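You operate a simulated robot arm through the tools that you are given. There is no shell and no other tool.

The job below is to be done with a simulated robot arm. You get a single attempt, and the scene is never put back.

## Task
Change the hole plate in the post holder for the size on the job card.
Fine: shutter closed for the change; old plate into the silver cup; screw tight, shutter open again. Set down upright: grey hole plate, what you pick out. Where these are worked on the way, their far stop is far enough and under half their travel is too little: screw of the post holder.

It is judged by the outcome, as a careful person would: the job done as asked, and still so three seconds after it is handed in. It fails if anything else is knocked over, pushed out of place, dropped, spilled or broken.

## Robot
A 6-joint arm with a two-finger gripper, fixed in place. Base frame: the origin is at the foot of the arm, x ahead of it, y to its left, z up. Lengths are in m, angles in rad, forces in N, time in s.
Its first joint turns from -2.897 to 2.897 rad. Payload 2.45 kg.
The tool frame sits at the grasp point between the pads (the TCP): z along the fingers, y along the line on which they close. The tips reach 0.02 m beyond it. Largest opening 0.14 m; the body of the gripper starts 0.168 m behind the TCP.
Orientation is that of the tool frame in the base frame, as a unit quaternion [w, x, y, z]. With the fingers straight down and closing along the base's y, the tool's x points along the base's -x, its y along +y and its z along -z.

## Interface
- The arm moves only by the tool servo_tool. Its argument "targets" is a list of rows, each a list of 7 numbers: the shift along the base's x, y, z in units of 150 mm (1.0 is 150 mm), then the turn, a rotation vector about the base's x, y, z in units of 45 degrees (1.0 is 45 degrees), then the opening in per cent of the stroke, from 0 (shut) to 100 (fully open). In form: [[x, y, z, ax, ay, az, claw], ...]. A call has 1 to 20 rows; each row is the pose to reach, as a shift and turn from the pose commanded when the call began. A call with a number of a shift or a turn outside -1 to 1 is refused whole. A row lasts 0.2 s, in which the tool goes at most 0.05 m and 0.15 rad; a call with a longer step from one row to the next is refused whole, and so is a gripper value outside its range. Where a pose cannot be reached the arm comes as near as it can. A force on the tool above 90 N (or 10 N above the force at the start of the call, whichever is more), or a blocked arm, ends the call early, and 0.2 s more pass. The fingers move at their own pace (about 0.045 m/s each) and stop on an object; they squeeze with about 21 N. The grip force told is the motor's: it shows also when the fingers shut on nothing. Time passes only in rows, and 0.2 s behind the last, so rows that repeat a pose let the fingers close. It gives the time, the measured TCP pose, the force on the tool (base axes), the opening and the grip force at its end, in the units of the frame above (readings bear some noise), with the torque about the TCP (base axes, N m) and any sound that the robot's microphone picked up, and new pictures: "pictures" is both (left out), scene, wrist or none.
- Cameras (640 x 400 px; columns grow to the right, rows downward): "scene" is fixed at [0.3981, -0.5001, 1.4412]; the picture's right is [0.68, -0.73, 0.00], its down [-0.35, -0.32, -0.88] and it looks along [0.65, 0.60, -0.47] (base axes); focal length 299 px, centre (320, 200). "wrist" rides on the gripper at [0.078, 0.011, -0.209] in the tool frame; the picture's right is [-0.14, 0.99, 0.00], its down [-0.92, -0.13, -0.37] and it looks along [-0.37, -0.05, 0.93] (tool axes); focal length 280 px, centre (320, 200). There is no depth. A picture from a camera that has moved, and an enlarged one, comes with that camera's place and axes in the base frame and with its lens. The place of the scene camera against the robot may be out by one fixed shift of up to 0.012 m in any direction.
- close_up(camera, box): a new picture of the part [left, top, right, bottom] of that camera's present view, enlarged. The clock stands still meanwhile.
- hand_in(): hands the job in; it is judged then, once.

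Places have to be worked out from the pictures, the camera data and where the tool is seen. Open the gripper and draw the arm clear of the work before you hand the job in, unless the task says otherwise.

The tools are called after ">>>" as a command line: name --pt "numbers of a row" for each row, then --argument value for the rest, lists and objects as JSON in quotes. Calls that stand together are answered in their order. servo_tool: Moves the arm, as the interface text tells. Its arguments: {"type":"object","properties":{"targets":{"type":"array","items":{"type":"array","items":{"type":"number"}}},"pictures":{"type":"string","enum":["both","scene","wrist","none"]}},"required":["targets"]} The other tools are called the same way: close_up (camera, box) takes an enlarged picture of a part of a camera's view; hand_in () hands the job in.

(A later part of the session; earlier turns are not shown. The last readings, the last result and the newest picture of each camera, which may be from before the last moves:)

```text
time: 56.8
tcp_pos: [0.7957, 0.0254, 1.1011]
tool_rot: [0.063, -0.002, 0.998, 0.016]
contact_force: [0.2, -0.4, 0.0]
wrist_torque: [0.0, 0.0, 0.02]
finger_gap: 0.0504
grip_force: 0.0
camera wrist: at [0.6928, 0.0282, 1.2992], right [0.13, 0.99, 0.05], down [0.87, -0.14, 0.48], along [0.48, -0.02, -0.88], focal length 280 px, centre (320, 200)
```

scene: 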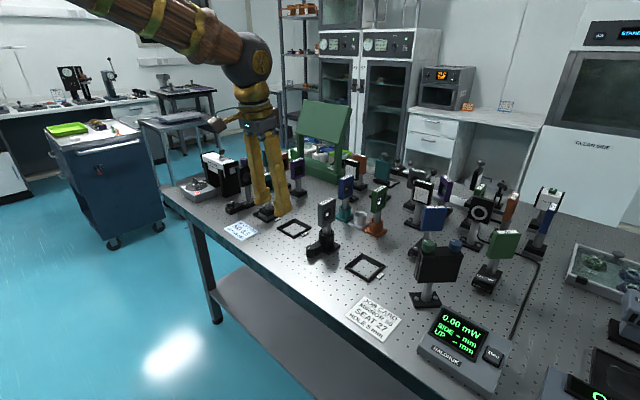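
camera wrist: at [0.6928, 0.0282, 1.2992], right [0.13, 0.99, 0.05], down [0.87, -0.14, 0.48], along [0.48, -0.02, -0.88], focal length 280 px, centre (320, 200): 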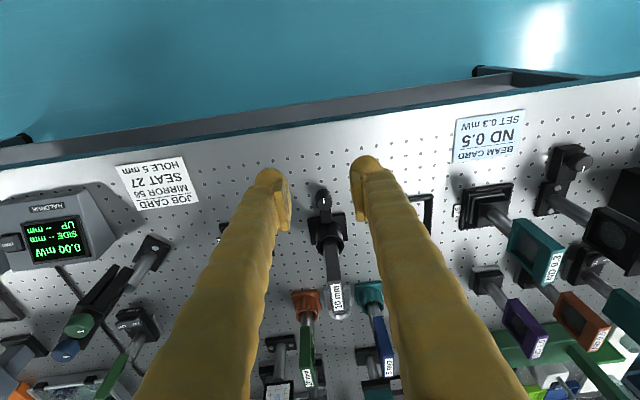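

The combined turn left a tiny roll, so I'll apply a corrected rotation that brings the tool to a clean 52° forward tilt with the fingers closing along y. I'll also move to a point behind the grey plate.

>>> servo_tool --pt "0.06 -0.001 0.015 -0.0066 -0.166 -0.0032 36" --pt "0.12 -0.002 0.03 -0.0131 -0.332 -0.0065 36" --pt "0.18 -0.003 0.045 -0.0197 -0.498 -0.0097 36" --pt "0.24 -0.004 0.06 -0.0262 -0.664 -0.0129 36" --pt "0.3 -0.005 0.075 -0.0328 -0.83 -0.0162 36" --pt "0.36 -0.006 0.09 -0.0393 -0.996 -0.0194 36" --pt "0.36 -0.006 0.09 -0.0393 -0.996 -0.0194 36" --pictures "both"

>>> close_up --camera "wrist" --box '[240, 80, 400, 240]'

>>> close_up --camera "scene" --box '[280, 170, 400, 270]'

```text
time: 58.4
tcp_pos: [0.8478, 0.034, 1.1142]
tool_rot: [0.423, -0.007, 0.906, 0.014]
contact_force: [0.0, -0.3, 0.1]
wrist_torque: [-0.01, 0.02, 0.01]
finger_gap: 0.0503
grip_force: 0.0
out of reach, approached as far as the arm can: row 6, 7
camera wrist: at [0.6371, 0.0375, 1.1889], right [0.06, 0.99, 0.13], down [0.31, -0.14, 0.94], along [0.95, -0.02, -0.32], focal length 280 px, centre (320, 200)
```

scene: 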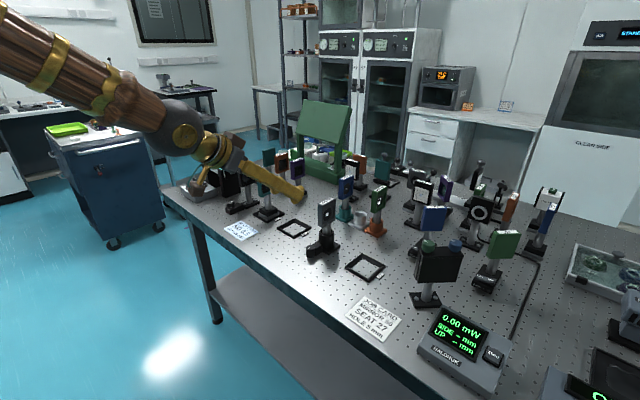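
wrist: 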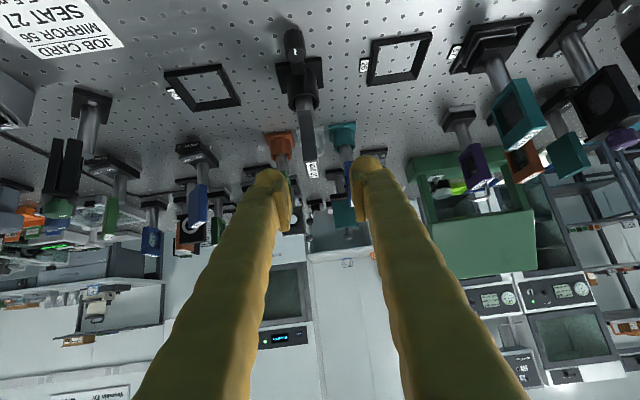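

```text
2.50 times, centred on (320, 160) of wrist
camera zoom: at [0.6371, 0.0375, 1.1889], right [0.06, 0.99, 0.13], down [0.31, -0.14, 0.94], along [0.95, -0.02, -0.32], focal length 701 px, centre (320, 300)
```

zoom: 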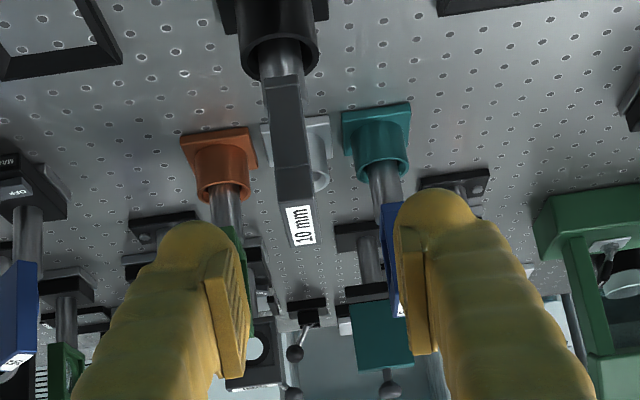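

```text
4.00 times, centred on (340, 220) of scene
camera zoom: at [0.3981, -0.5001, 1.4412], right [0.68, -0.73, 0.0], down [-0.35, -0.32, -0.88], along [0.65, 0.6, -0.47], focal length 1194 px, centre (240, 120)
```

zoom: 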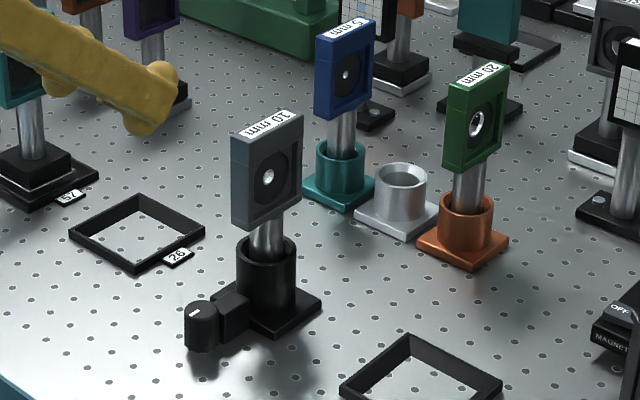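

The arm reports it can't quite hold 52° this close in, probably because the wrist is aligned with the forearm. I'll ease the tilt back to 46° and, with the gripper still empty, check that I can reach above the silver cup at that tilt.

>>> servo_tool --pt "0 0 0.1 0 0.067 0 36" --pt "0.1 0 0.3 0 0.133 0 36" --pt "0.3 0 0.5 0 0.133 0 36" --pt "0.55 0 0.6 0 0.133 0 36" --pt "0.8 0 0.6 0 0.133 0 36" --pt "1.0 0 0.6 0 0.133 0 36" --pt "1.0 0 0.6 0 0.133 0 36" --pictures "none"

>>> servo_tool --pt "0.25 0 0 0 0 0 36" --pt "0.5 0 0 0 0 0 36" --pt "0.75 0 0 0 0 0 36" --pt "1.0 0 -0.1 0 0 0 36" --pt "1.0 0 -0.3 0 0 0 36" --pt "1.0 0 -0.5 0 0 0 36" --pt "1.0 0 -0.5 0 0 0 36" --pictures "both"

```text
time: 60.0
tcp_pos: [0.9985, 0.0339, 1.2032]
tool_rot: [0.391, 0.0, 0.92, 0.0]
contact_force: [0.0, -0.2, -0.5]
wrist_torque: [0.01, -0.02, 0.01]
finger_gap: 0.0506
grip_force: 0.1
```

```text
time: 61.6
tcp_pos: [1.1475, 0.0354, 1.1264]
tool_rot: [0.39, -0.001, 0.921, 0.001]
contact_force: [0.4, 0.7, 0.4]
wrist_torque: [-0.01, -0.01, 0.0]
finger_gap: 0.0505
grip_force: 0.1
camera wrist: at [0.9441, 0.0454, 1.2165], right [0.09, 0.99, 0.1], down [0.37, -0.13, 0.92], along [0.92, -0.05, -0.38], focal length 280 px, centre (320, 200)
```

scene: 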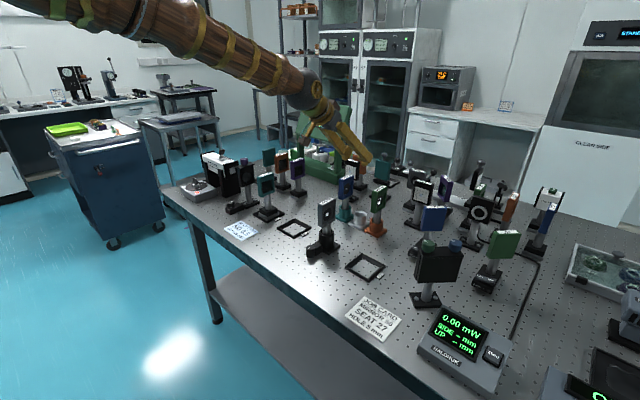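
wrist: 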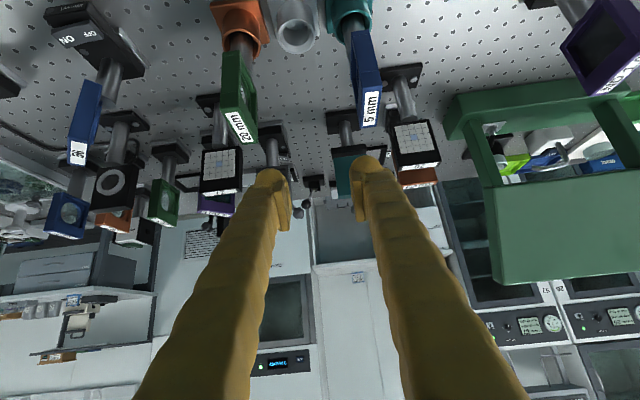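

There were no reach warnings at 46°. I'll test the spot right above the silver cup, with the tips still well above the neighbouring plates.

>>> servo_tool --pt "0.1 -0.03 -0.1 0 0 0 36" --pt "0.19 -0.06 -0.24 0 0 0 36" --pt "0.19 -0.06 -0.24 0 0 0 36" --pictures "both"

>>> close_up --camera "wrist" --box '[200, 0, 420, 200]'

>>> close_up --camera "scene" --box '[300, 120, 420, 270]'

```text
time: 62.4
tcp_pos: [1.1772, 0.0248, 1.0919]
tool_rot: [0.392, 0.0, 0.92, 0.0]
contact_force: [0.0, -0.4, -0.1]
wrist_torque: [-0.03, 0.02, -0.01]
finger_gap: 0.0502
grip_force: 0.1
camera wrist: at [0.9728, 0.036, 1.1811], right [0.09, 0.99, 0.1], down [0.37, -0.13, 0.92], along [0.92, -0.05, -0.38], focal length 280 px, centre (320, 200)
```

scene: 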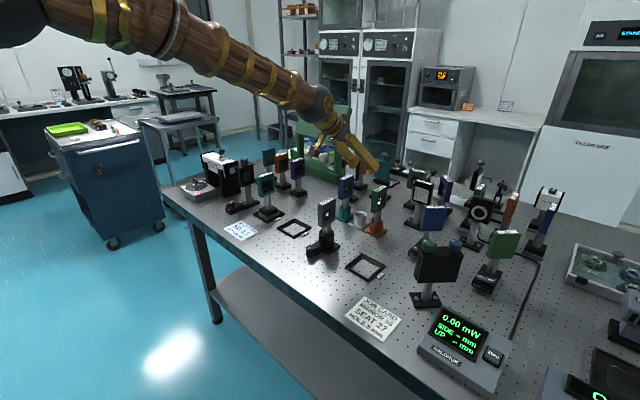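
wrist: 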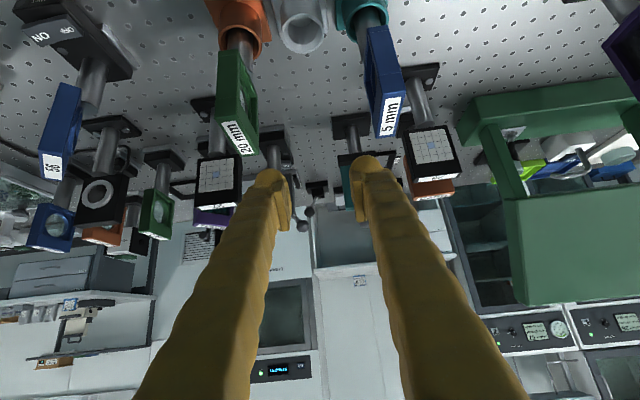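

```text
2.00 times, centred on (310, 100) of wrist
camera zoom: at [0.9728, 0.036, 1.1811], right [0.09, 0.99, 0.1], down [0.37, -0.13, 0.92], along [0.92, -0.05, -0.38], focal length 561 px, centre (340, 400)
```

zoom: 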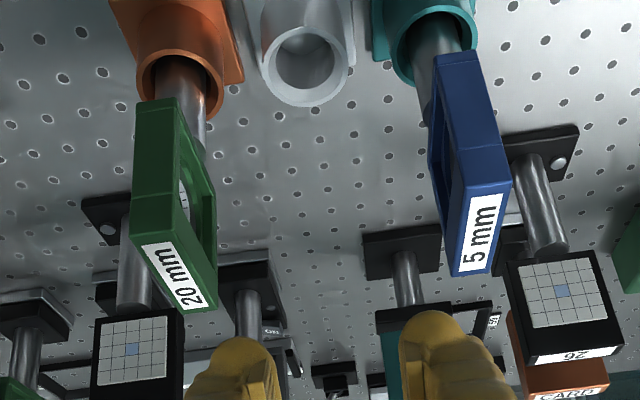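

```text
2.67 times, centred on (360, 195) of scene
camera zoom: at [0.3981, -0.5001, 1.4412], right [0.68, -0.73, 0.0], down [-0.35, -0.32, -0.88], along [0.65, 0.6, -0.47], focal length 796 px, centre (213, 213)
```

zoom: 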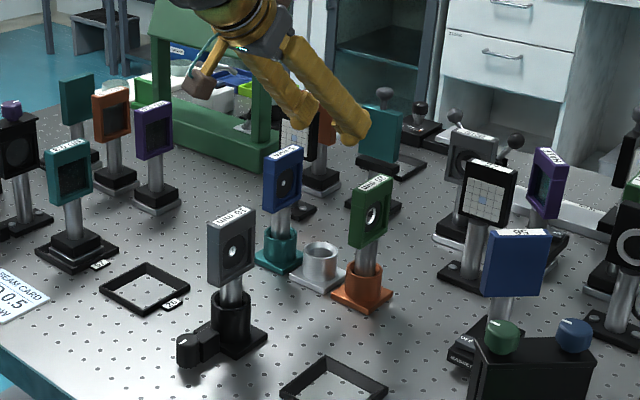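

I can reach above the silver cup: its rim is at about (1.178, 0.026, 0.905), the teal cup is near y 0.095 and the orange one near y −0.041. I'll go back over the grey plate to a pre-grasp point behind it, keeping this tilt.

>>> servo_tool --pt "0 0 0.2 0 0 0 36" --pt "-0.2 0 0.4 0 0 0 36" --pt "-0.45 0 0.5 0 0 0 36" --pt "-0.7 0 0.5 0 0 0 36" --pt "-1.0 0 0.5 0 0 0 36" --pt "-1.0 0 0.5 0 0 0 36" --pictures "none"

>>> servo_tool --pt "-0.25 0 0 0 0 0 36" --pt "-0.5 0 -0.1 0 0 0 36" --pt "-0.73 0 -0.3 0 0 0 36" --pt "-0.73 0 -0.57 0 0 0 36" --pt "-0.73 0 -0.57 0 0 0 36" --pictures "both"

>>> close_up --camera "wrist" --box '[240, 60, 400, 220]'

>>> close_up --camera "scene" --box '[280, 160, 380, 260]'

```text
time: 63.8
tcp_pos: [1.0267, 0.0247, 1.1676]
tool_rot: [0.391, -0.001, 0.92, 0.0]
contact_force: [-0.5, -1.2, -0.2]
wrist_torque: [0.02, 0.0, -0.03]
finger_gap: 0.0504
grip_force: 0.0
```

```text
time: 65.0
tcp_pos: [0.9178, 0.0226, 1.0821]
tool_rot: [0.391, 0.0, 0.92, 0.0]
contact_force: [-0.2, 1.0, 1.1]
wrist_torque: [-0.03, 0.01, 0.0]
finger_gap: 0.0504
grip_force: 0.1
camera wrist: at [0.7147, 0.0333, 1.1723], right [0.09, 0.99, 0.1], down [0.37, -0.13, 0.92], along [0.92, -0.05, -0.38], focal length 280 px, centre (320, 200)
```

scene: 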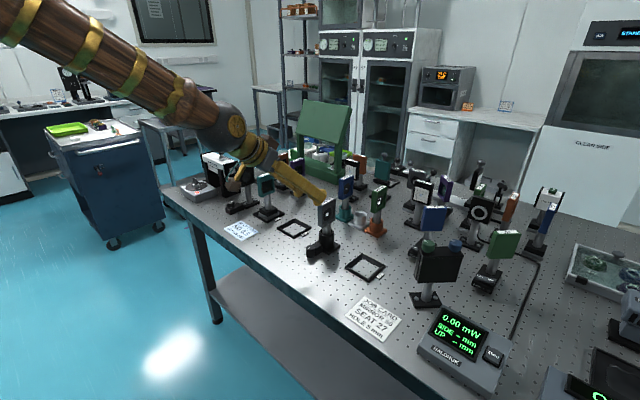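
wrist: 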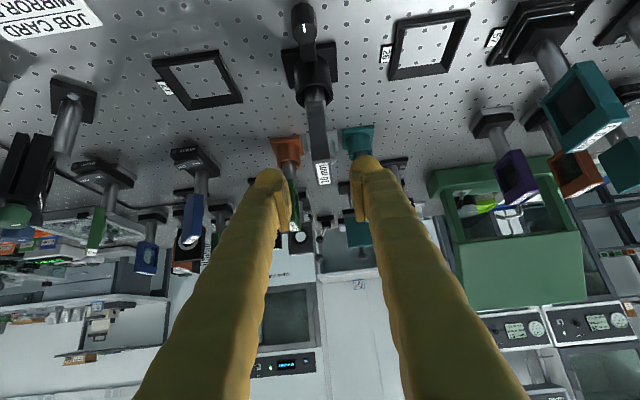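

```text
2.50 times, centred on (320, 140) of wrist
camera zoom: at [0.7147, 0.0333, 1.1723], right [0.09, 0.99, 0.1], down [0.37, -0.13, 0.92], along [0.92, -0.05, -0.38], focal length 701 px, centre (320, 350)
```

zoom: 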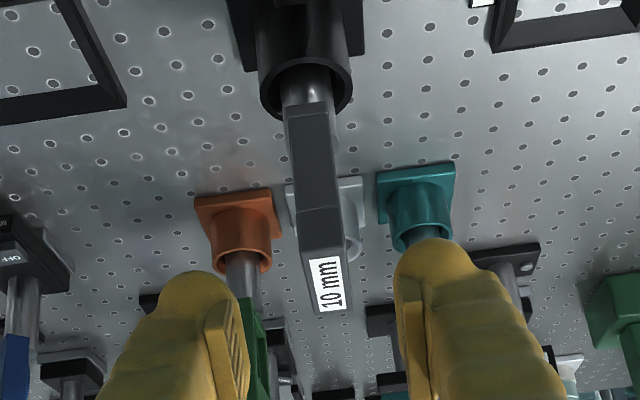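

```text
4.00 times, centred on (330, 210) of scene
camera zoom: at [0.3981, -0.5001, 1.4412], right [0.68, -0.73, 0.0], down [-0.35, -0.32, -0.88], along [0.65, 0.6, -0.47], focal length 1194 px, centre (280, 160)
```

zoom: 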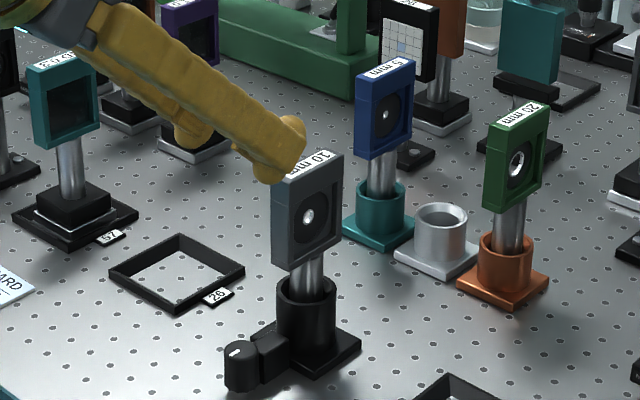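

Triangulating puts the grey plate at x 0.971–1.035, y about 0.024 and z 0.947–1.021, with the holder collar's top near z 0.906. I'll slide forward along the tool axis so the pads straddle its upper half.

>>> servo_tool --pt "0.15 0.004 -0.145 0 0 0 36" --pt "0.3 0.008 -0.29 0 0 0 36" --pt "0.45 0.011 -0.435 0 0 0 36" --pt "0.568 0.011 -0.547 0 0 0 36" --pt "0.568 0.011 -0.547 0 0 0 36" --pictures "both"

>>> close_up --camera "wrist" --box '[240, 60, 400, 260]'

>>> close_up --camera "scene" --box '[280, 160, 380, 260]'

```text
time: 66.2
tcp_pos: [1.0043, 0.026, 0.9998]
tool_rot: [0.39, -0.001, 0.921, 0.0]
contact_force: [0.1, -0.9, -0.9]
wrist_torque: [-0.04, -0.02, 0.04]
finger_gap: 0.0504
grip_force: 0.0
camera wrist: at [0.8008, 0.0364, 1.09], right [0.09, 0.99, 0.1], down [0.37, -0.13, 0.92], along [0.92, -0.05, -0.38], focal length 280 px, centre (320, 200)
```

scene: 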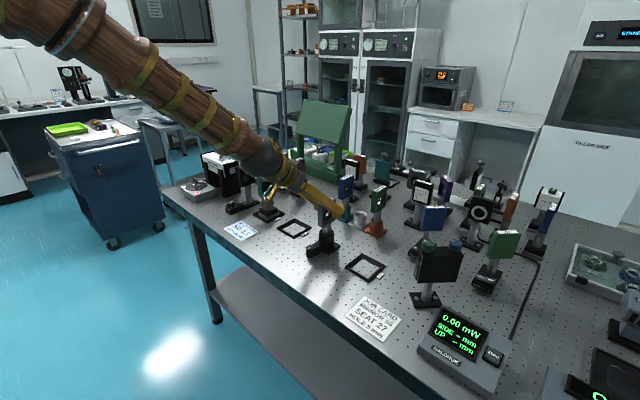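
wrist: 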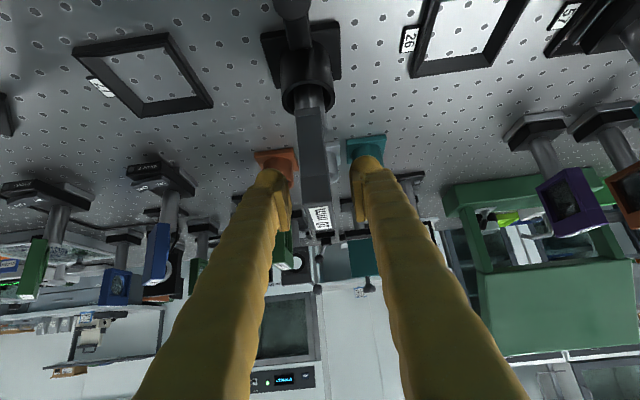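

```text
2.00 times, centred on (320, 160) of wrist
camera zoom: at [0.8008, 0.0364, 1.09], right [0.09, 0.99, 0.1], down [0.37, -0.13, 0.92], along [0.92, -0.05, -0.38], focal length 561 px, centre (320, 280)
```

zoom: 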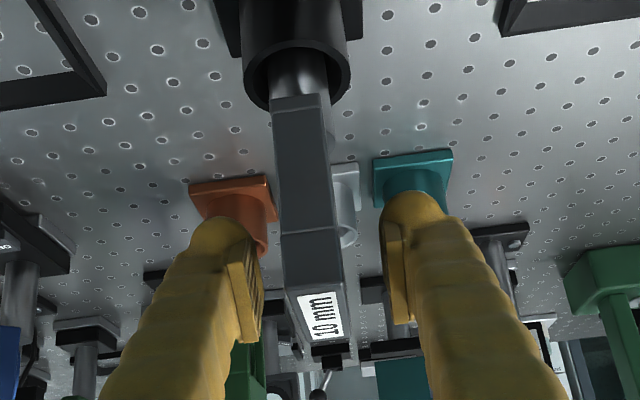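

```text
4.00 times, centred on (330, 210) of scene
camera zoom: at [0.3981, -0.5001, 1.4412], right [0.68, -0.73, 0.0], down [-0.35, -0.32, -0.88], along [0.65, 0.6, -0.47], focal length 1194 px, centre (280, 160)
```

zoom: 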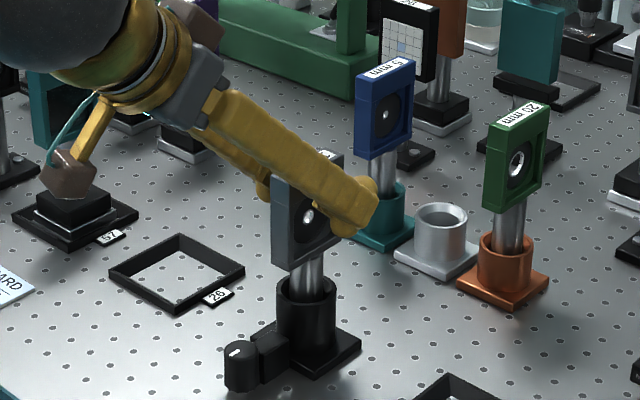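

The plate sits between the pads. I'll close on it.

>>> servo_tool --pt "0 0 0 0 0 0 20" --pt "0 0 0 0 0 0 12" --pt "0 0 0 0 0 0 5" --pt "0 0 0 0 0 0 0" --pt "0 0 0 0 0 0 0" --pictures "wrist"

>>> close_up --camera "wrist" --box '[240, 60, 400, 260]'

>>> close_up --camera "scene" --box '[290, 170, 370, 260]'

```text
time: 67.4
tcp_pos: [1.0046, 0.0266, 0.9999]
tool_rot: [0.39, -0.001, 0.921, 0.001]
contact_force: [-0.9, 0.4, 0.2]
wrist_torque: [-0.01, -0.01, 0.01]
finger_gap: 0.0194
grip_force: 20.9
camera wrist: at [0.8006, 0.0364, 1.0901], right [0.09, 0.99, 0.1], down [0.38, -0.13, 0.92], along [0.92, -0.05, -0.38], focal length 280 px, centre (320, 200)
```

wrist: 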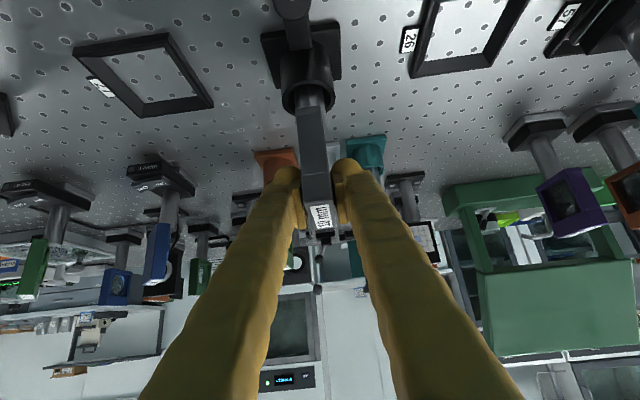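

```text
2.00 times, centred on (320, 160) of wrist
camera zoom: at [0.8006, 0.0364, 1.0901], right [0.09, 0.99, 0.1], down [0.38, -0.13, 0.92], along [0.92, -0.05, -0.38], focal length 561 px, centre (320, 280)
```

zoom: 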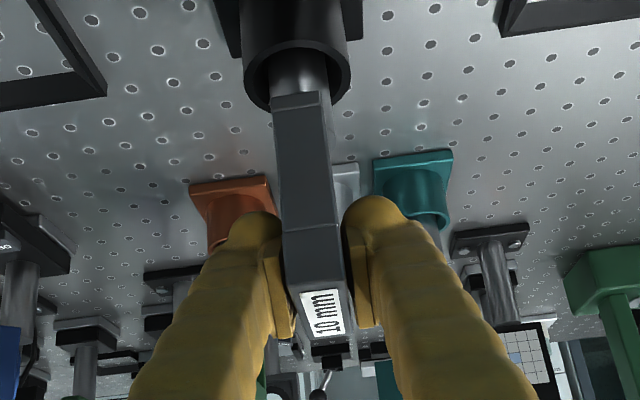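

```text
4.44 times, centred on (330, 215) of scene
camera zoom: at [0.3981, -0.5001, 1.4412], right [0.68, -0.73, 0.0], down [-0.35, -0.32, -0.88], along [0.65, 0.6, -0.47], focal length 1327 px, centre (276, 133)
```

zoom: 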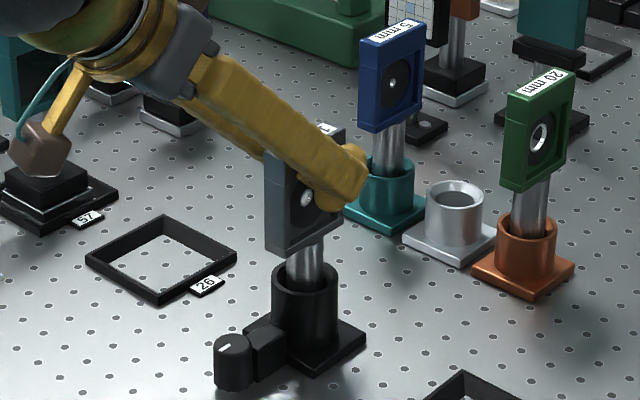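

The grip is on the plate (gap 19 mm). I'll lift slowly by 2 cm and check that the plate comes up freely and the holder stays put.

>>> servo_tool --pt "0 0 0 0 0 0 0" --pt "0 0 0.03 0 0 0 0" --pt "0 0 0.07 0 0 0 0" --pt "0 0 0.13 0 0 0 0" --pt "0 0 0.13 0 0 0 0" --pictures "wrist"

>>> close_up --camera "scene" --box '[290, 170, 370, 260]'

>>> close_up --camera "wrist" --box '[240, 40, 400, 240]'

```text
time: 68.6
tcp_pos: [1.0034, 0.0262, 1.0186]
tool_rot: [0.391, 0.0, 0.92, -0.001]
contact_force: [0.4, 1.2, -2.7]
wrist_torque: [-0.01, 0.03, 0.02]
finger_gap: 0.0189
grip_force: 21.0
camera wrist: at [0.7998, 0.0369, 1.1093], right [0.09, 0.99, 0.1], down [0.37, -0.13, 0.92], along [0.92, -0.05, -0.38], focal length 280 px, centre (320, 200)
```

wrist: 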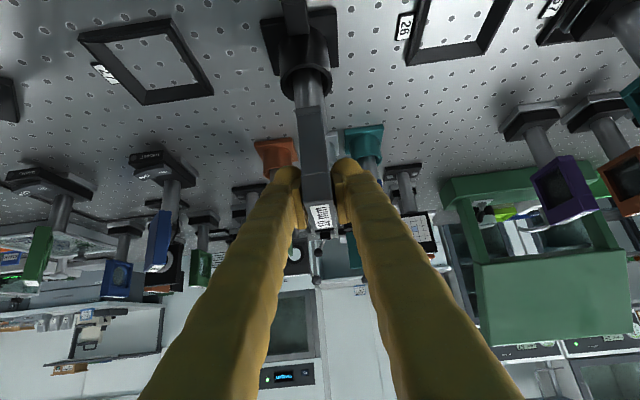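

```text
4.44 times, centred on (330, 215) of scene
camera zoom: at [0.3981, -0.5001, 1.4412], right [0.68, -0.73, 0.0], down [-0.35, -0.32, -0.88], along [0.65, 0.6, -0.47], focal length 1327 px, centre (276, 133)
```

zoom: 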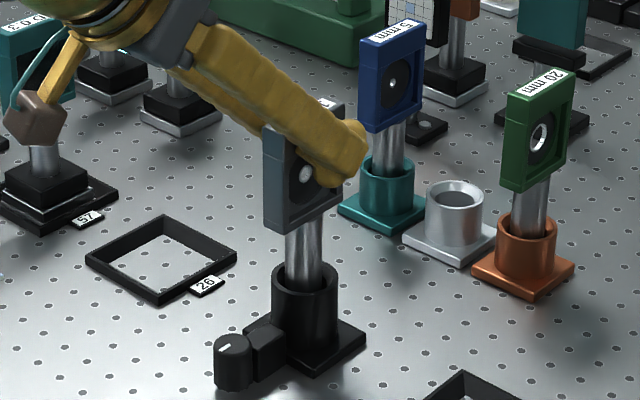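

```text
2.00 times, centred on (320, 140) of wrist
camera zoom: at [0.7998, 0.0369, 1.1093], right [0.09, 0.99, 0.1], down [0.37, -0.13, 0.92], along [0.92, -0.05, -0.38], focal length 561 px, centre (320, 320)
```

zoom: 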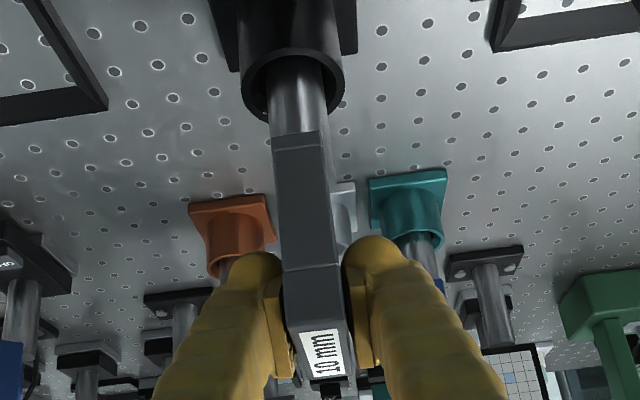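

The plate lifts cleanly with about 2.7 N of weight, and the holder hasn't moved. I'll continue lifting until the post clears the collar.

>>> servo_tool --pt "0 0 0.07 0 0 0 0" --pt "0 0 0.14 0 0 0 0" --pt "0 0 0.21 0 0 0 0" --pt "0 0 0.28 0 0 0 0" --pt "0 0 0.35 0 0 0 0" --pt "0 0 0.35 0 0 0 0" --pictures "both"

>>> close_up --camera "scene" --box '[290, 160, 370, 260]'

>>> close_up --camera "wrist" --box '[240, 40, 400, 240]'

```text
time: 70.0
tcp_pos: [1.0031, 0.026, 1.0725]
tool_rot: [0.391, -0.001, 0.921, 0.001]
contact_force: [-0.6, 0.2, -3.2]
wrist_torque: [-0.01, -0.04, 0.0]
finger_gap: 0.0193
grip_force: 21.1
camera wrist: at [0.7986, 0.0369, 1.1611], right [0.09, 0.99, 0.1], down [0.37, -0.13, 0.92], along [0.92, -0.05, -0.38], focal length 280 px, centre (320, 200)
```

scene: 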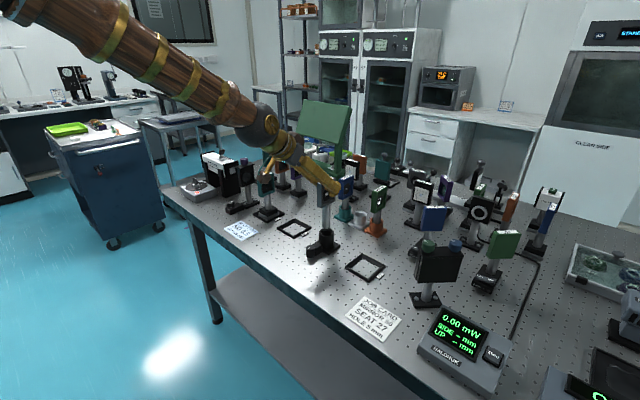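
wrist: 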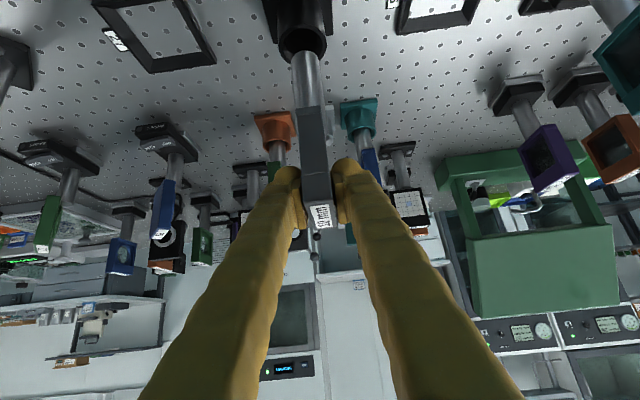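

```text
4.00 times, centred on (330, 210) of scene
camera zoom: at [0.3981, -0.5001, 1.4412], right [0.68, -0.73, 0.0], down [-0.35, -0.32, -0.88], along [0.65, 0.6, -0.47], focal length 1194 px, centre (280, 160)
```

zoom: 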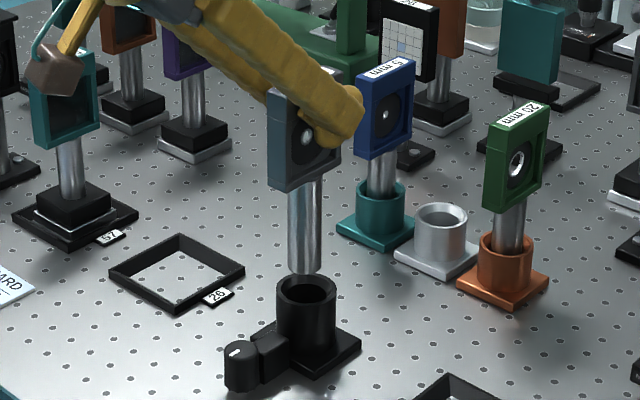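

```text
2.00 times, centred on (320, 140) of wrist
camera zoom: at [0.7986, 0.0369, 1.1611], right [0.09, 0.99, 0.1], down [0.37, -0.13, 0.92], along [0.92, -0.05, -0.38], focal length 561 px, centre (320, 320)
```

zoom: 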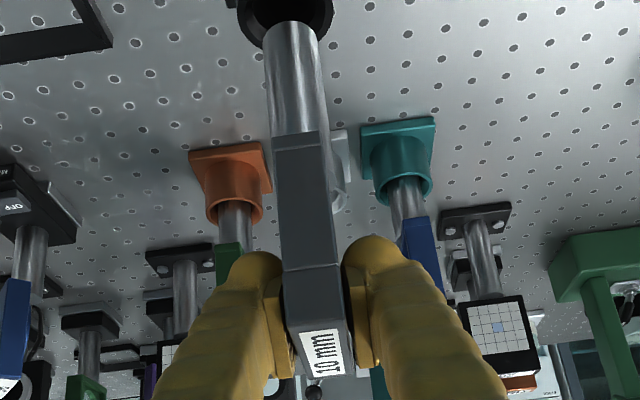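

The post is fully out of the collar, its bottom at about z 0.93, and it hangs straight below the grasp point. I'll carry it forward toward the silver cup and stop just short to check alignment.

>>> servo_tool --pt "0.1 0 0.07 0 0 0 0" --pt "0.3 0 0.07 0 0 0 0" --pt "0.5 0 0.07 0 0 0 0" --pt "0.7 0 0.07 0 0 0 0" --pt "0.87 0 0.07 0 0 0 0" --pt "1.0 0 0.07 0 0 0 0" --pt "1.0 0 0.07 0 0 0 0" --pictures "both"

>>> close_up --camera "scene" --box '[310, 150, 410, 250]'

>>> close_up --camera "wrist" --box '[220, 0, 420, 200]'

```text
time: 71.6
tcp_pos: [1.1542, 0.0257, 1.0818]
tool_rot: [0.391, 0.0, 0.921, 0.0]
contact_force: [-0.1, -0.6, -3.5]
wrist_torque: [0.05, 0.01, -0.01]
finger_gap: 0.0192
grip_force: 21.2
camera wrist: at [0.9489, 0.0369, 1.1717], right [0.09, 0.99, 0.1], down [0.37, -0.13, 0.92], along [0.92, -0.05, -0.38], focal length 280 px, centre (320, 200)
```

scene: 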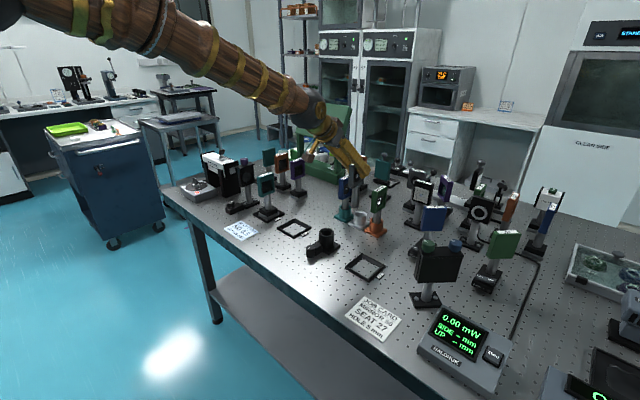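
wrist: 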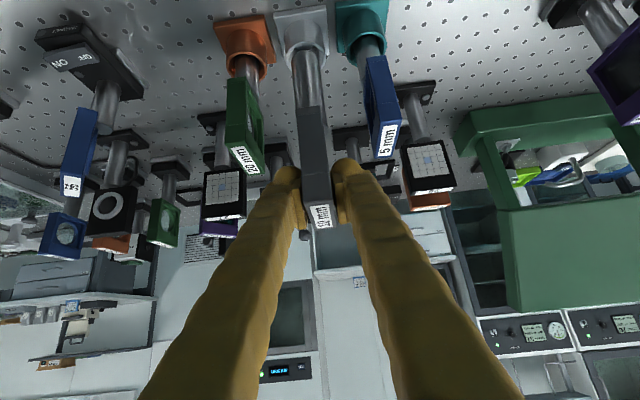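

```text
4.00 times, centred on (360, 200) of scene
camera zoom: at [0.3981, -0.5001, 1.4412], right [0.68, -0.73, 0.0], down [-0.35, -0.32, -0.88], along [0.65, 0.6, -0.47], focal length 1194 px, centre (160, 200)
```

zoom: 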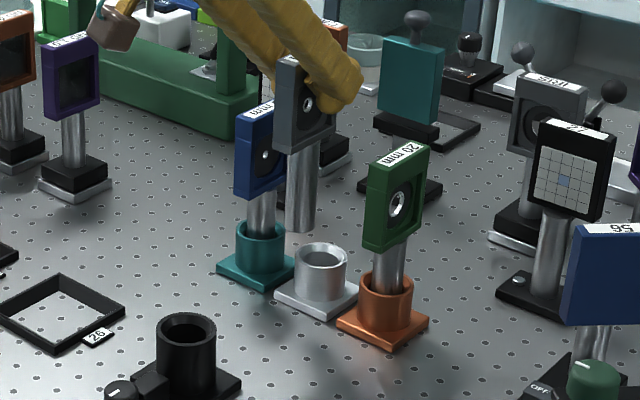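

```text
2.00 times, centred on (320, 100) of wrist
camera zoom: at [0.9489, 0.0369, 1.1717], right [0.09, 0.99, 0.1], down [0.37, -0.13, 0.92], along [0.92, -0.05, -0.38], focal length 561 px, centre (320, 400)
```

zoom: 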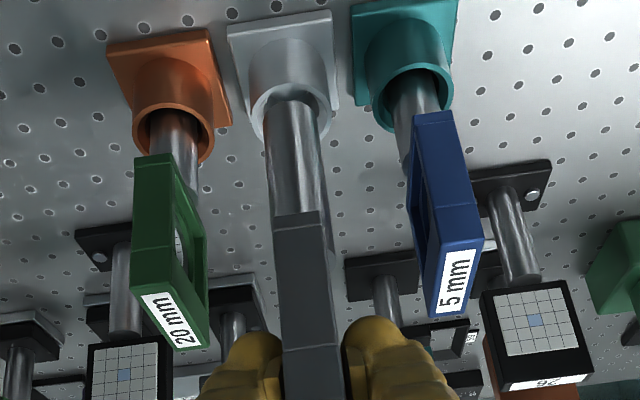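

The cup's centre works out at about (1.177, 0.0257), and the post is in line in y. I'll move the remaining 2.3 cm forward and verify before lowering.

>>> servo_tool --pt "0.08 0 0 0 0 0 0" --pt "0.155 0 0 0 0 0 0" --pt "0.155 0 0 0 0 0 0" --pictures "wrist"

>>> close_up --camera "scene" --box '[330, 170, 390, 240]'

>>> close_up --camera "wrist" --box '[250, 0, 370, 120]'

```text
time: 72.4
tcp_pos: [1.1747, 0.0264, 1.082]
tool_rot: [0.39, -0.001, 0.921, 0.0]
contact_force: [0.0, -0.6, -2.0]
wrist_torque: [-0.01, -0.03, 0.02]
finger_gap: 0.019
grip_force: 21.0
camera wrist: at [0.9716, 0.0368, 1.172], right [0.09, 0.99, 0.1], down [0.37, -0.13, 0.92], along [0.92, -0.05, -0.38], focal length 280 px, centre (320, 200)
```

wrist: 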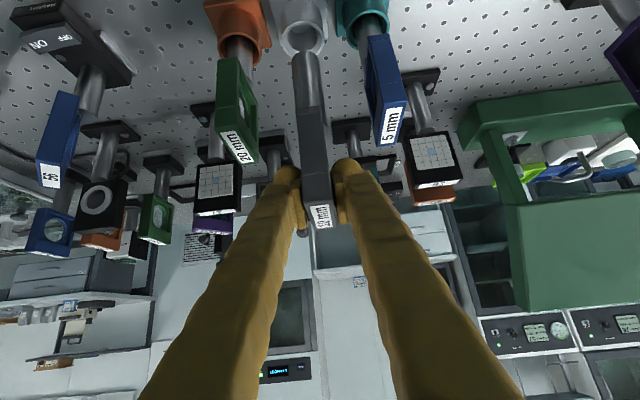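

```text
5.71 times, centred on (360, 205) of scene
camera zoom: at [0.3981, -0.5001, 1.4412], right [0.68, -0.73, 0.0], down [-0.35, -0.32, -0.88], along [0.65, 0.6, -0.47], focal length 1706 px, centre (91, 171)
```

zoom: 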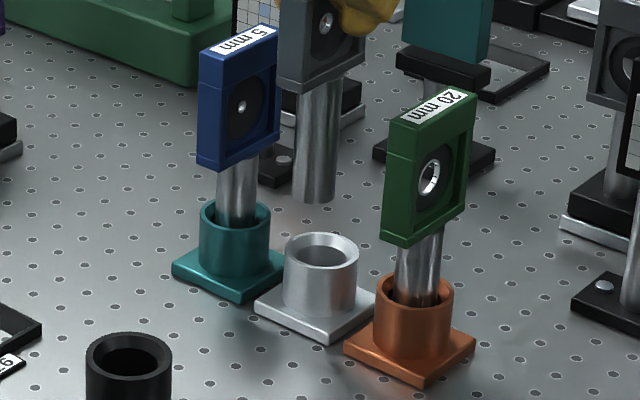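

```text
3.33 times, centred on (310, 60) of wrist
camera zoom: at [0.9716, 0.0368, 1.172], right [0.09, 0.99, 0.1], down [0.37, -0.13, 0.92], along [0.92, -0.05, -0.38], focal length 935 px, centre (353, 667)
```

zoom: 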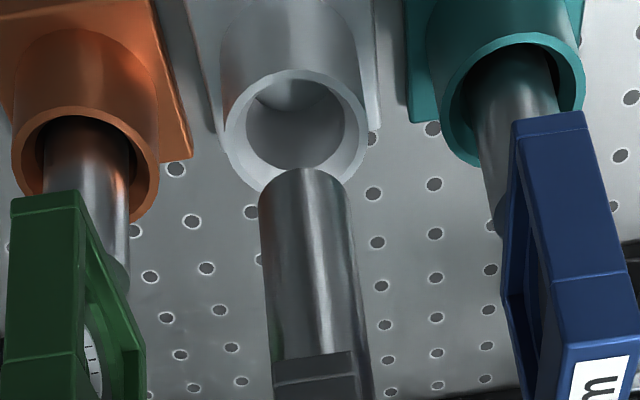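

Cross-checking the scene and wrist views, the cup's rim is lower than I took it (about z 0.895), which puts its centre about 9 mm further forward, at x near 1.185. I'll move forward 9 mm, lower until the post is just above the rim, and check again.

>>> servo_tool --pt "0.06 0 0 0 0 0 0" --pt "0.06 0 -0.1 0 0 0 0" --pt "0.06 0 -0.2 0 0 0 0" --pt "0.06 0 -0.2 0 0 0 0" --pictures "wrist"

>>> close_up --camera "scene" --box '[330, 170, 390, 240]'

>>> close_up --camera "wrist" --box '[250, 0, 370, 120]'

```text
time: 73.4
tcp_pos: [1.1847, 0.0266, 1.0512]
tool_rot: [0.391, -0.001, 0.921, 0.0]
contact_force: [0.3, -0.1, -2.4]
wrist_torque: [0.0, -0.04, 0.01]
finger_gap: 0.0189
grip_force: 20.6
camera wrist: at [0.9809, 0.0371, 1.1407], right [0.09, 0.99, 0.1], down [0.37, -0.13, 0.92], along [0.92, -0.05, -0.38], focal length 280 px, centre (320, 200)
```

wrist: 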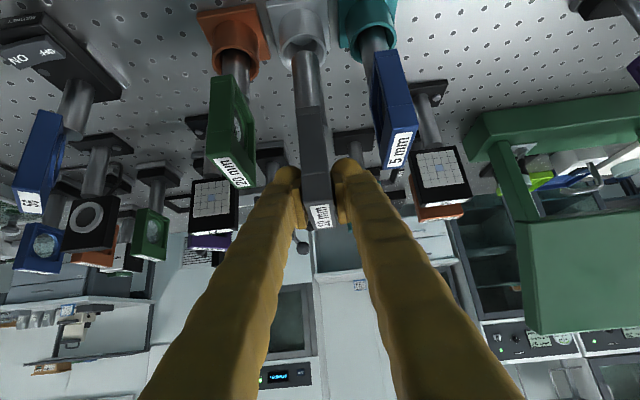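

```text
5.71 times, centred on (360, 205) of scene
camera zoom: at [0.3981, -0.5001, 1.4412], right [0.68, -0.73, 0.0], down [-0.35, -0.32, -0.88], along [0.65, 0.6, -0.47], focal length 1706 px, centre (91, 171)
```

zoom: 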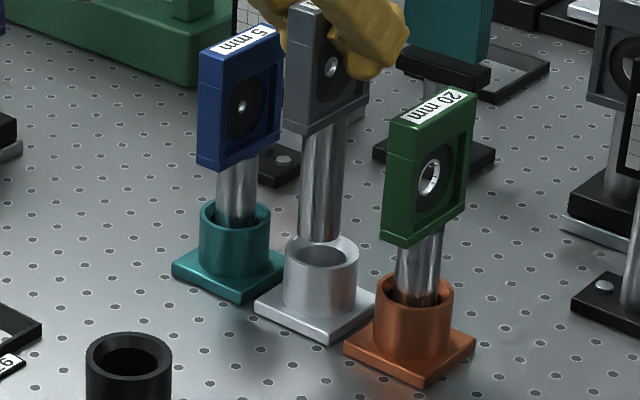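

```text
3.33 times, centred on (310, 60) of wrist
camera zoom: at [0.9809, 0.0371, 1.1407], right [0.09, 0.99, 0.1], down [0.37, -0.13, 0.92], along [0.92, -0.05, -0.38], focal length 935 px, centre (353, 667)
```

zoom: 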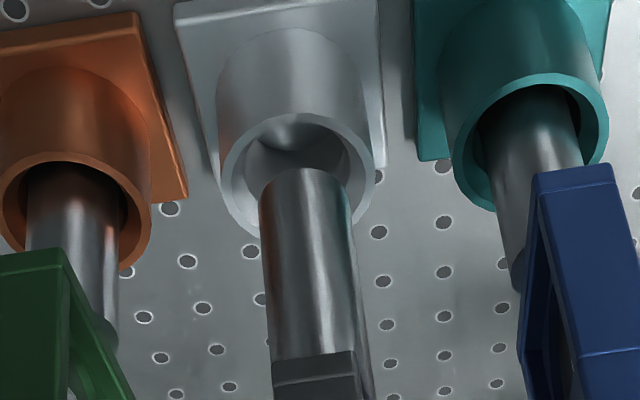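

It's nearly aligned, with a residual of about 1 mm. I'll correct that and lower the post a little way into the cup, watching forces.

>>> servo_tool --pt "0.007 -0.009 0 0 0 0 0" --pt "0.007 -0.009 -0.05 0 0 0 0" --pt "0.007 -0.009 -0.1 0 0 0 0" --pt "0.007 -0.009 -0.14 0 0 0 0" --pictures "wrist"

>>> close_up --camera "scene" --box '[330, 170, 390, 240]'

>>> close_up --camera "wrist" --box '[250, 0, 370, 120]'

```text
time: 74.4
tcp_pos: [1.1861, 0.0256, 1.0305]
tool_rot: [0.391, -0.001, 0.921, 0.001]
contact_force: [0.1, 0.2, -3.1]
wrist_torque: [0.02, 0.01, -0.01]
finger_gap: 0.019
grip_force: 20.9
camera wrist: at [0.9822, 0.0353, 1.1208], right [0.09, 0.99, 0.1], down [0.37, -0.13, 0.92], along [0.92, -0.05, -0.38], focal length 280 px, centre (320, 200)
```

wrist: 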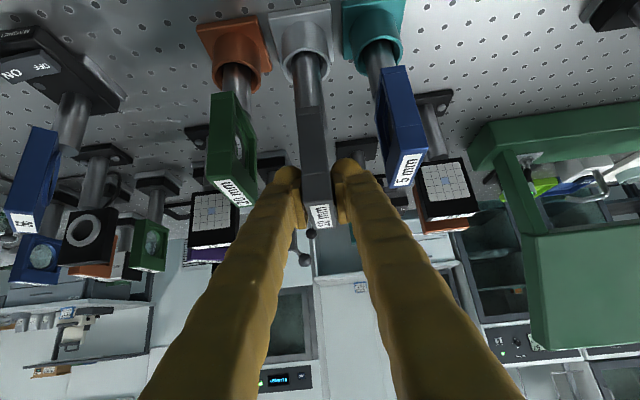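

```text
5.71 times, centred on (360, 205) of scene
camera zoom: at [0.3981, -0.5001, 1.4412], right [0.68, -0.73, 0.0], down [-0.35, -0.32, -0.88], along [0.65, 0.6, -0.47], focal length 1706 px, centre (91, 171)
```

zoom: 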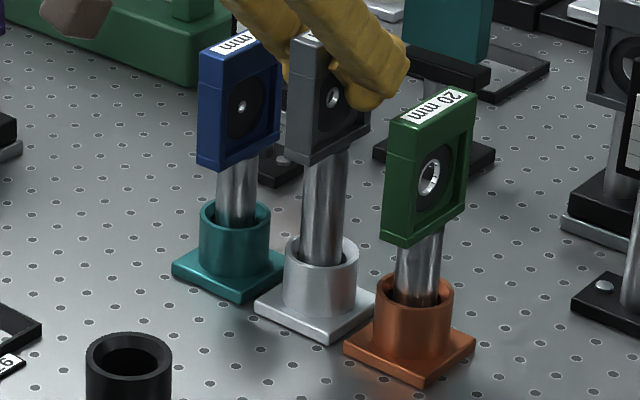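

```text
3.33 times, centred on (310, 60) of wrist
camera zoom: at [0.9822, 0.0353, 1.1208], right [0.09, 0.99, 0.1], down [0.37, -0.13, 0.92], along [0.92, -0.05, -0.38], focal length 935 px, centre (353, 667)
```

zoom: 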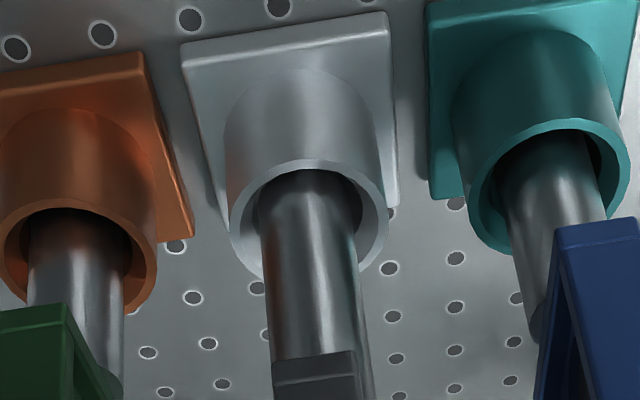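

The post is inside the cup and centred. I'll lower another 2 cm, then approach the floor in small steps.

>>> servo_tool --pt "0 0 -0.05 0 0 0 0" --pt "0 0 -0.1 0 0 0 0" --pt "0 0 -0.14 0 0 0 0" --pictures "none"

>>> servo_tool --pt "0 0 -0.02 0 0 0 0" --pt "0 0 -0.03 0 0 0 0" --pictures "none"

>>> close_up --camera "scene" --box '[330, 170, 390, 240]'

```text
time: 75.2
tcp_pos: [1.1859, 0.0257, 1.0108]
tool_rot: [0.391, 0.0, 0.92, -0.001]
contact_force: [0.3, 1.4, -1.7]
wrist_torque: [0.0, -0.11, -0.01]
finger_gap: 0.0188
grip_force: 21.2
```

```text
time: 75.8
tcp_pos: [1.1856, 0.025, 1.0064]
tool_rot: [0.39, 0.0, 0.921, -0.001]
contact_force: [3.1, -0.5, -1.9]
wrist_torque: [0.04, -0.36, 0.0]
finger_gap: 0.0191
grip_force: 20.7
```

```text
5.71 times, centred on (360, 205) of scene
camera zoom: at [0.3981, -0.5001, 1.4412], right [0.68, -0.73, 0.0], down [-0.35, -0.32, -0.88], along [0.65, 0.6, -0.47], focal length 1706 px, centre (91, 171)
```

zoom: 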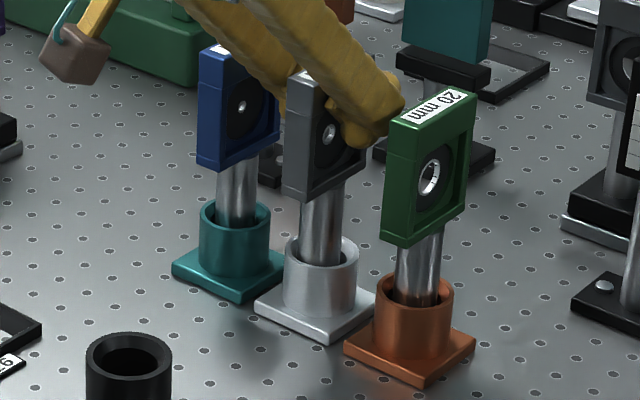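

There is a small +x force at the post's lower end, so it is touching the near wall. I'll shift 2 mm forward to relieve it, then continue down.

>>> servo_tool --pt "0.012 0 0 0 0 0 0" --pt "0.012 0 0 0 0 0 0" --pictures "none"

>>> servo_tool --pt "0 0 -0.015 0 0 0 0" --pt "0 0 -0.025 0 0 0 0" --pictures "wrist"

>>> close_up --camera "wrist" --box '[250, 20, 370, 140]'

>>> close_up --camera "scene" --box '[330, 170, 390, 240]'

```text
time: 76.4
tcp_pos: [1.1876, 0.025, 1.005]
tool_rot: [0.391, -0.001, 0.92, 0.0]
contact_force: [-0.1, 0.0, -2.7]
wrist_torque: [0.0, 0.01, 0.02]
finger_gap: 0.0189
grip_force: 20.8
```

```text
time: 77.0
tcp_pos: [1.1866, 0.0254, 1.0008]
tool_rot: [0.391, -0.001, 0.92, 0.0]
contact_force: [-0.3, -0.3, -2.5]
wrist_torque: [0.01, -0.05, 0.0]
finger_gap: 0.0191
grip_force: 20.8
camera wrist: at [0.9831, 0.0358, 1.0918], right [0.09, 0.99, 0.1], down [0.37, -0.13, 0.92], along [0.92, -0.05, -0.38], focal length 280 px, centre (320, 200)
```

wrist: 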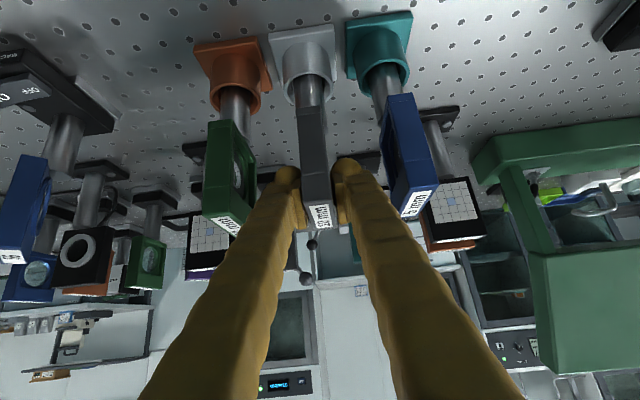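

```text
3.33 times, centred on (310, 80) of wrist
camera zoom: at [0.9831, 0.0358, 1.0918], right [0.09, 0.99, 0.1], down [0.37, -0.13, 0.92], along [0.92, -0.05, -0.38], focal length 935 px, centre (353, 600)
```

zoom: 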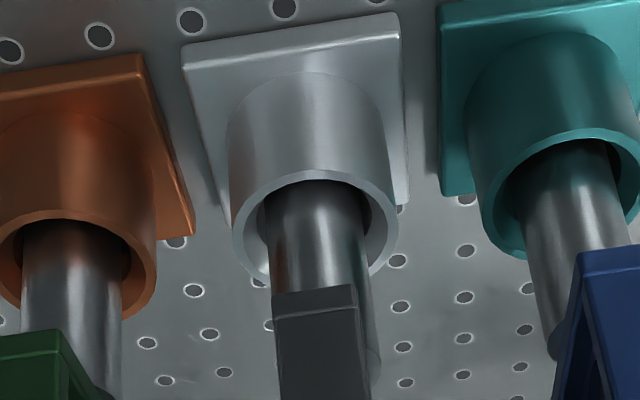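

```text
5.71 times, centred on (360, 205) of scene
camera zoom: at [0.3981, -0.5001, 1.4412], right [0.68, -0.73, 0.0], down [-0.35, -0.32, -0.88], along [0.65, 0.6, -0.47], focal length 1706 px, centre (91, 171)
```

zoom: 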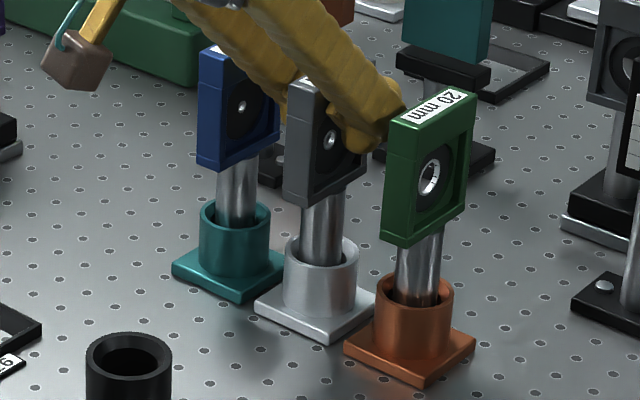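

The side force is gone. I'll keep lowering in small steps until the weight comes off.

>>> servo_tool --pt "0 0 -0.015 0 0 0 0" --pt "0 0 -0.03 0 0 0 0" --pictures "none"

>>> servo_tool --pt "0 0 -0.012 0 0 0 0" --pt "0 0 -0.02 0 0 0 0" --pictures "none"

>>> close_up --camera "scene" --box '[330, 170, 390, 240]'

```text
time: 77.6
tcp_pos: [1.1878, 0.0253, 1.0014]
tool_rot: [0.392, 0.0, 0.92, -0.001]
contact_force: [0.8, -1.6, 13.3]
wrist_torque: [-0.03, 0.21, 0.03]
finger_gap: 0.0191
grip_force: 21.3
```

```text
time: 78.2
tcp_pos: [1.1884, 0.026, 0.9945]
tool_rot: [0.391, -0.001, 0.92, 0.001]
contact_force: [3.5, -1.1, 14.6]
wrist_torque: [0.02, -0.19, -0.02]
finger_gap: 0.0193
grip_force: 21.1
```

```text
5.71 times, centred on (360, 205) of scene
camera zoom: at [0.3981, -0.5001, 1.4412], right [0.68, -0.73, 0.0], down [-0.35, -0.32, -0.88], along [0.65, 0.6, -0.47], focal length 1706 px, centre (91, 171)
```

zoom: 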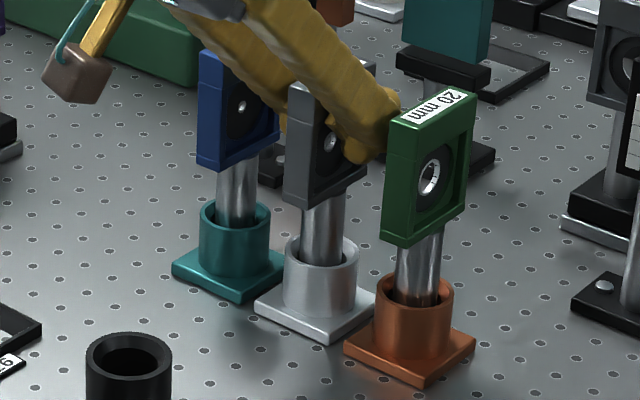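

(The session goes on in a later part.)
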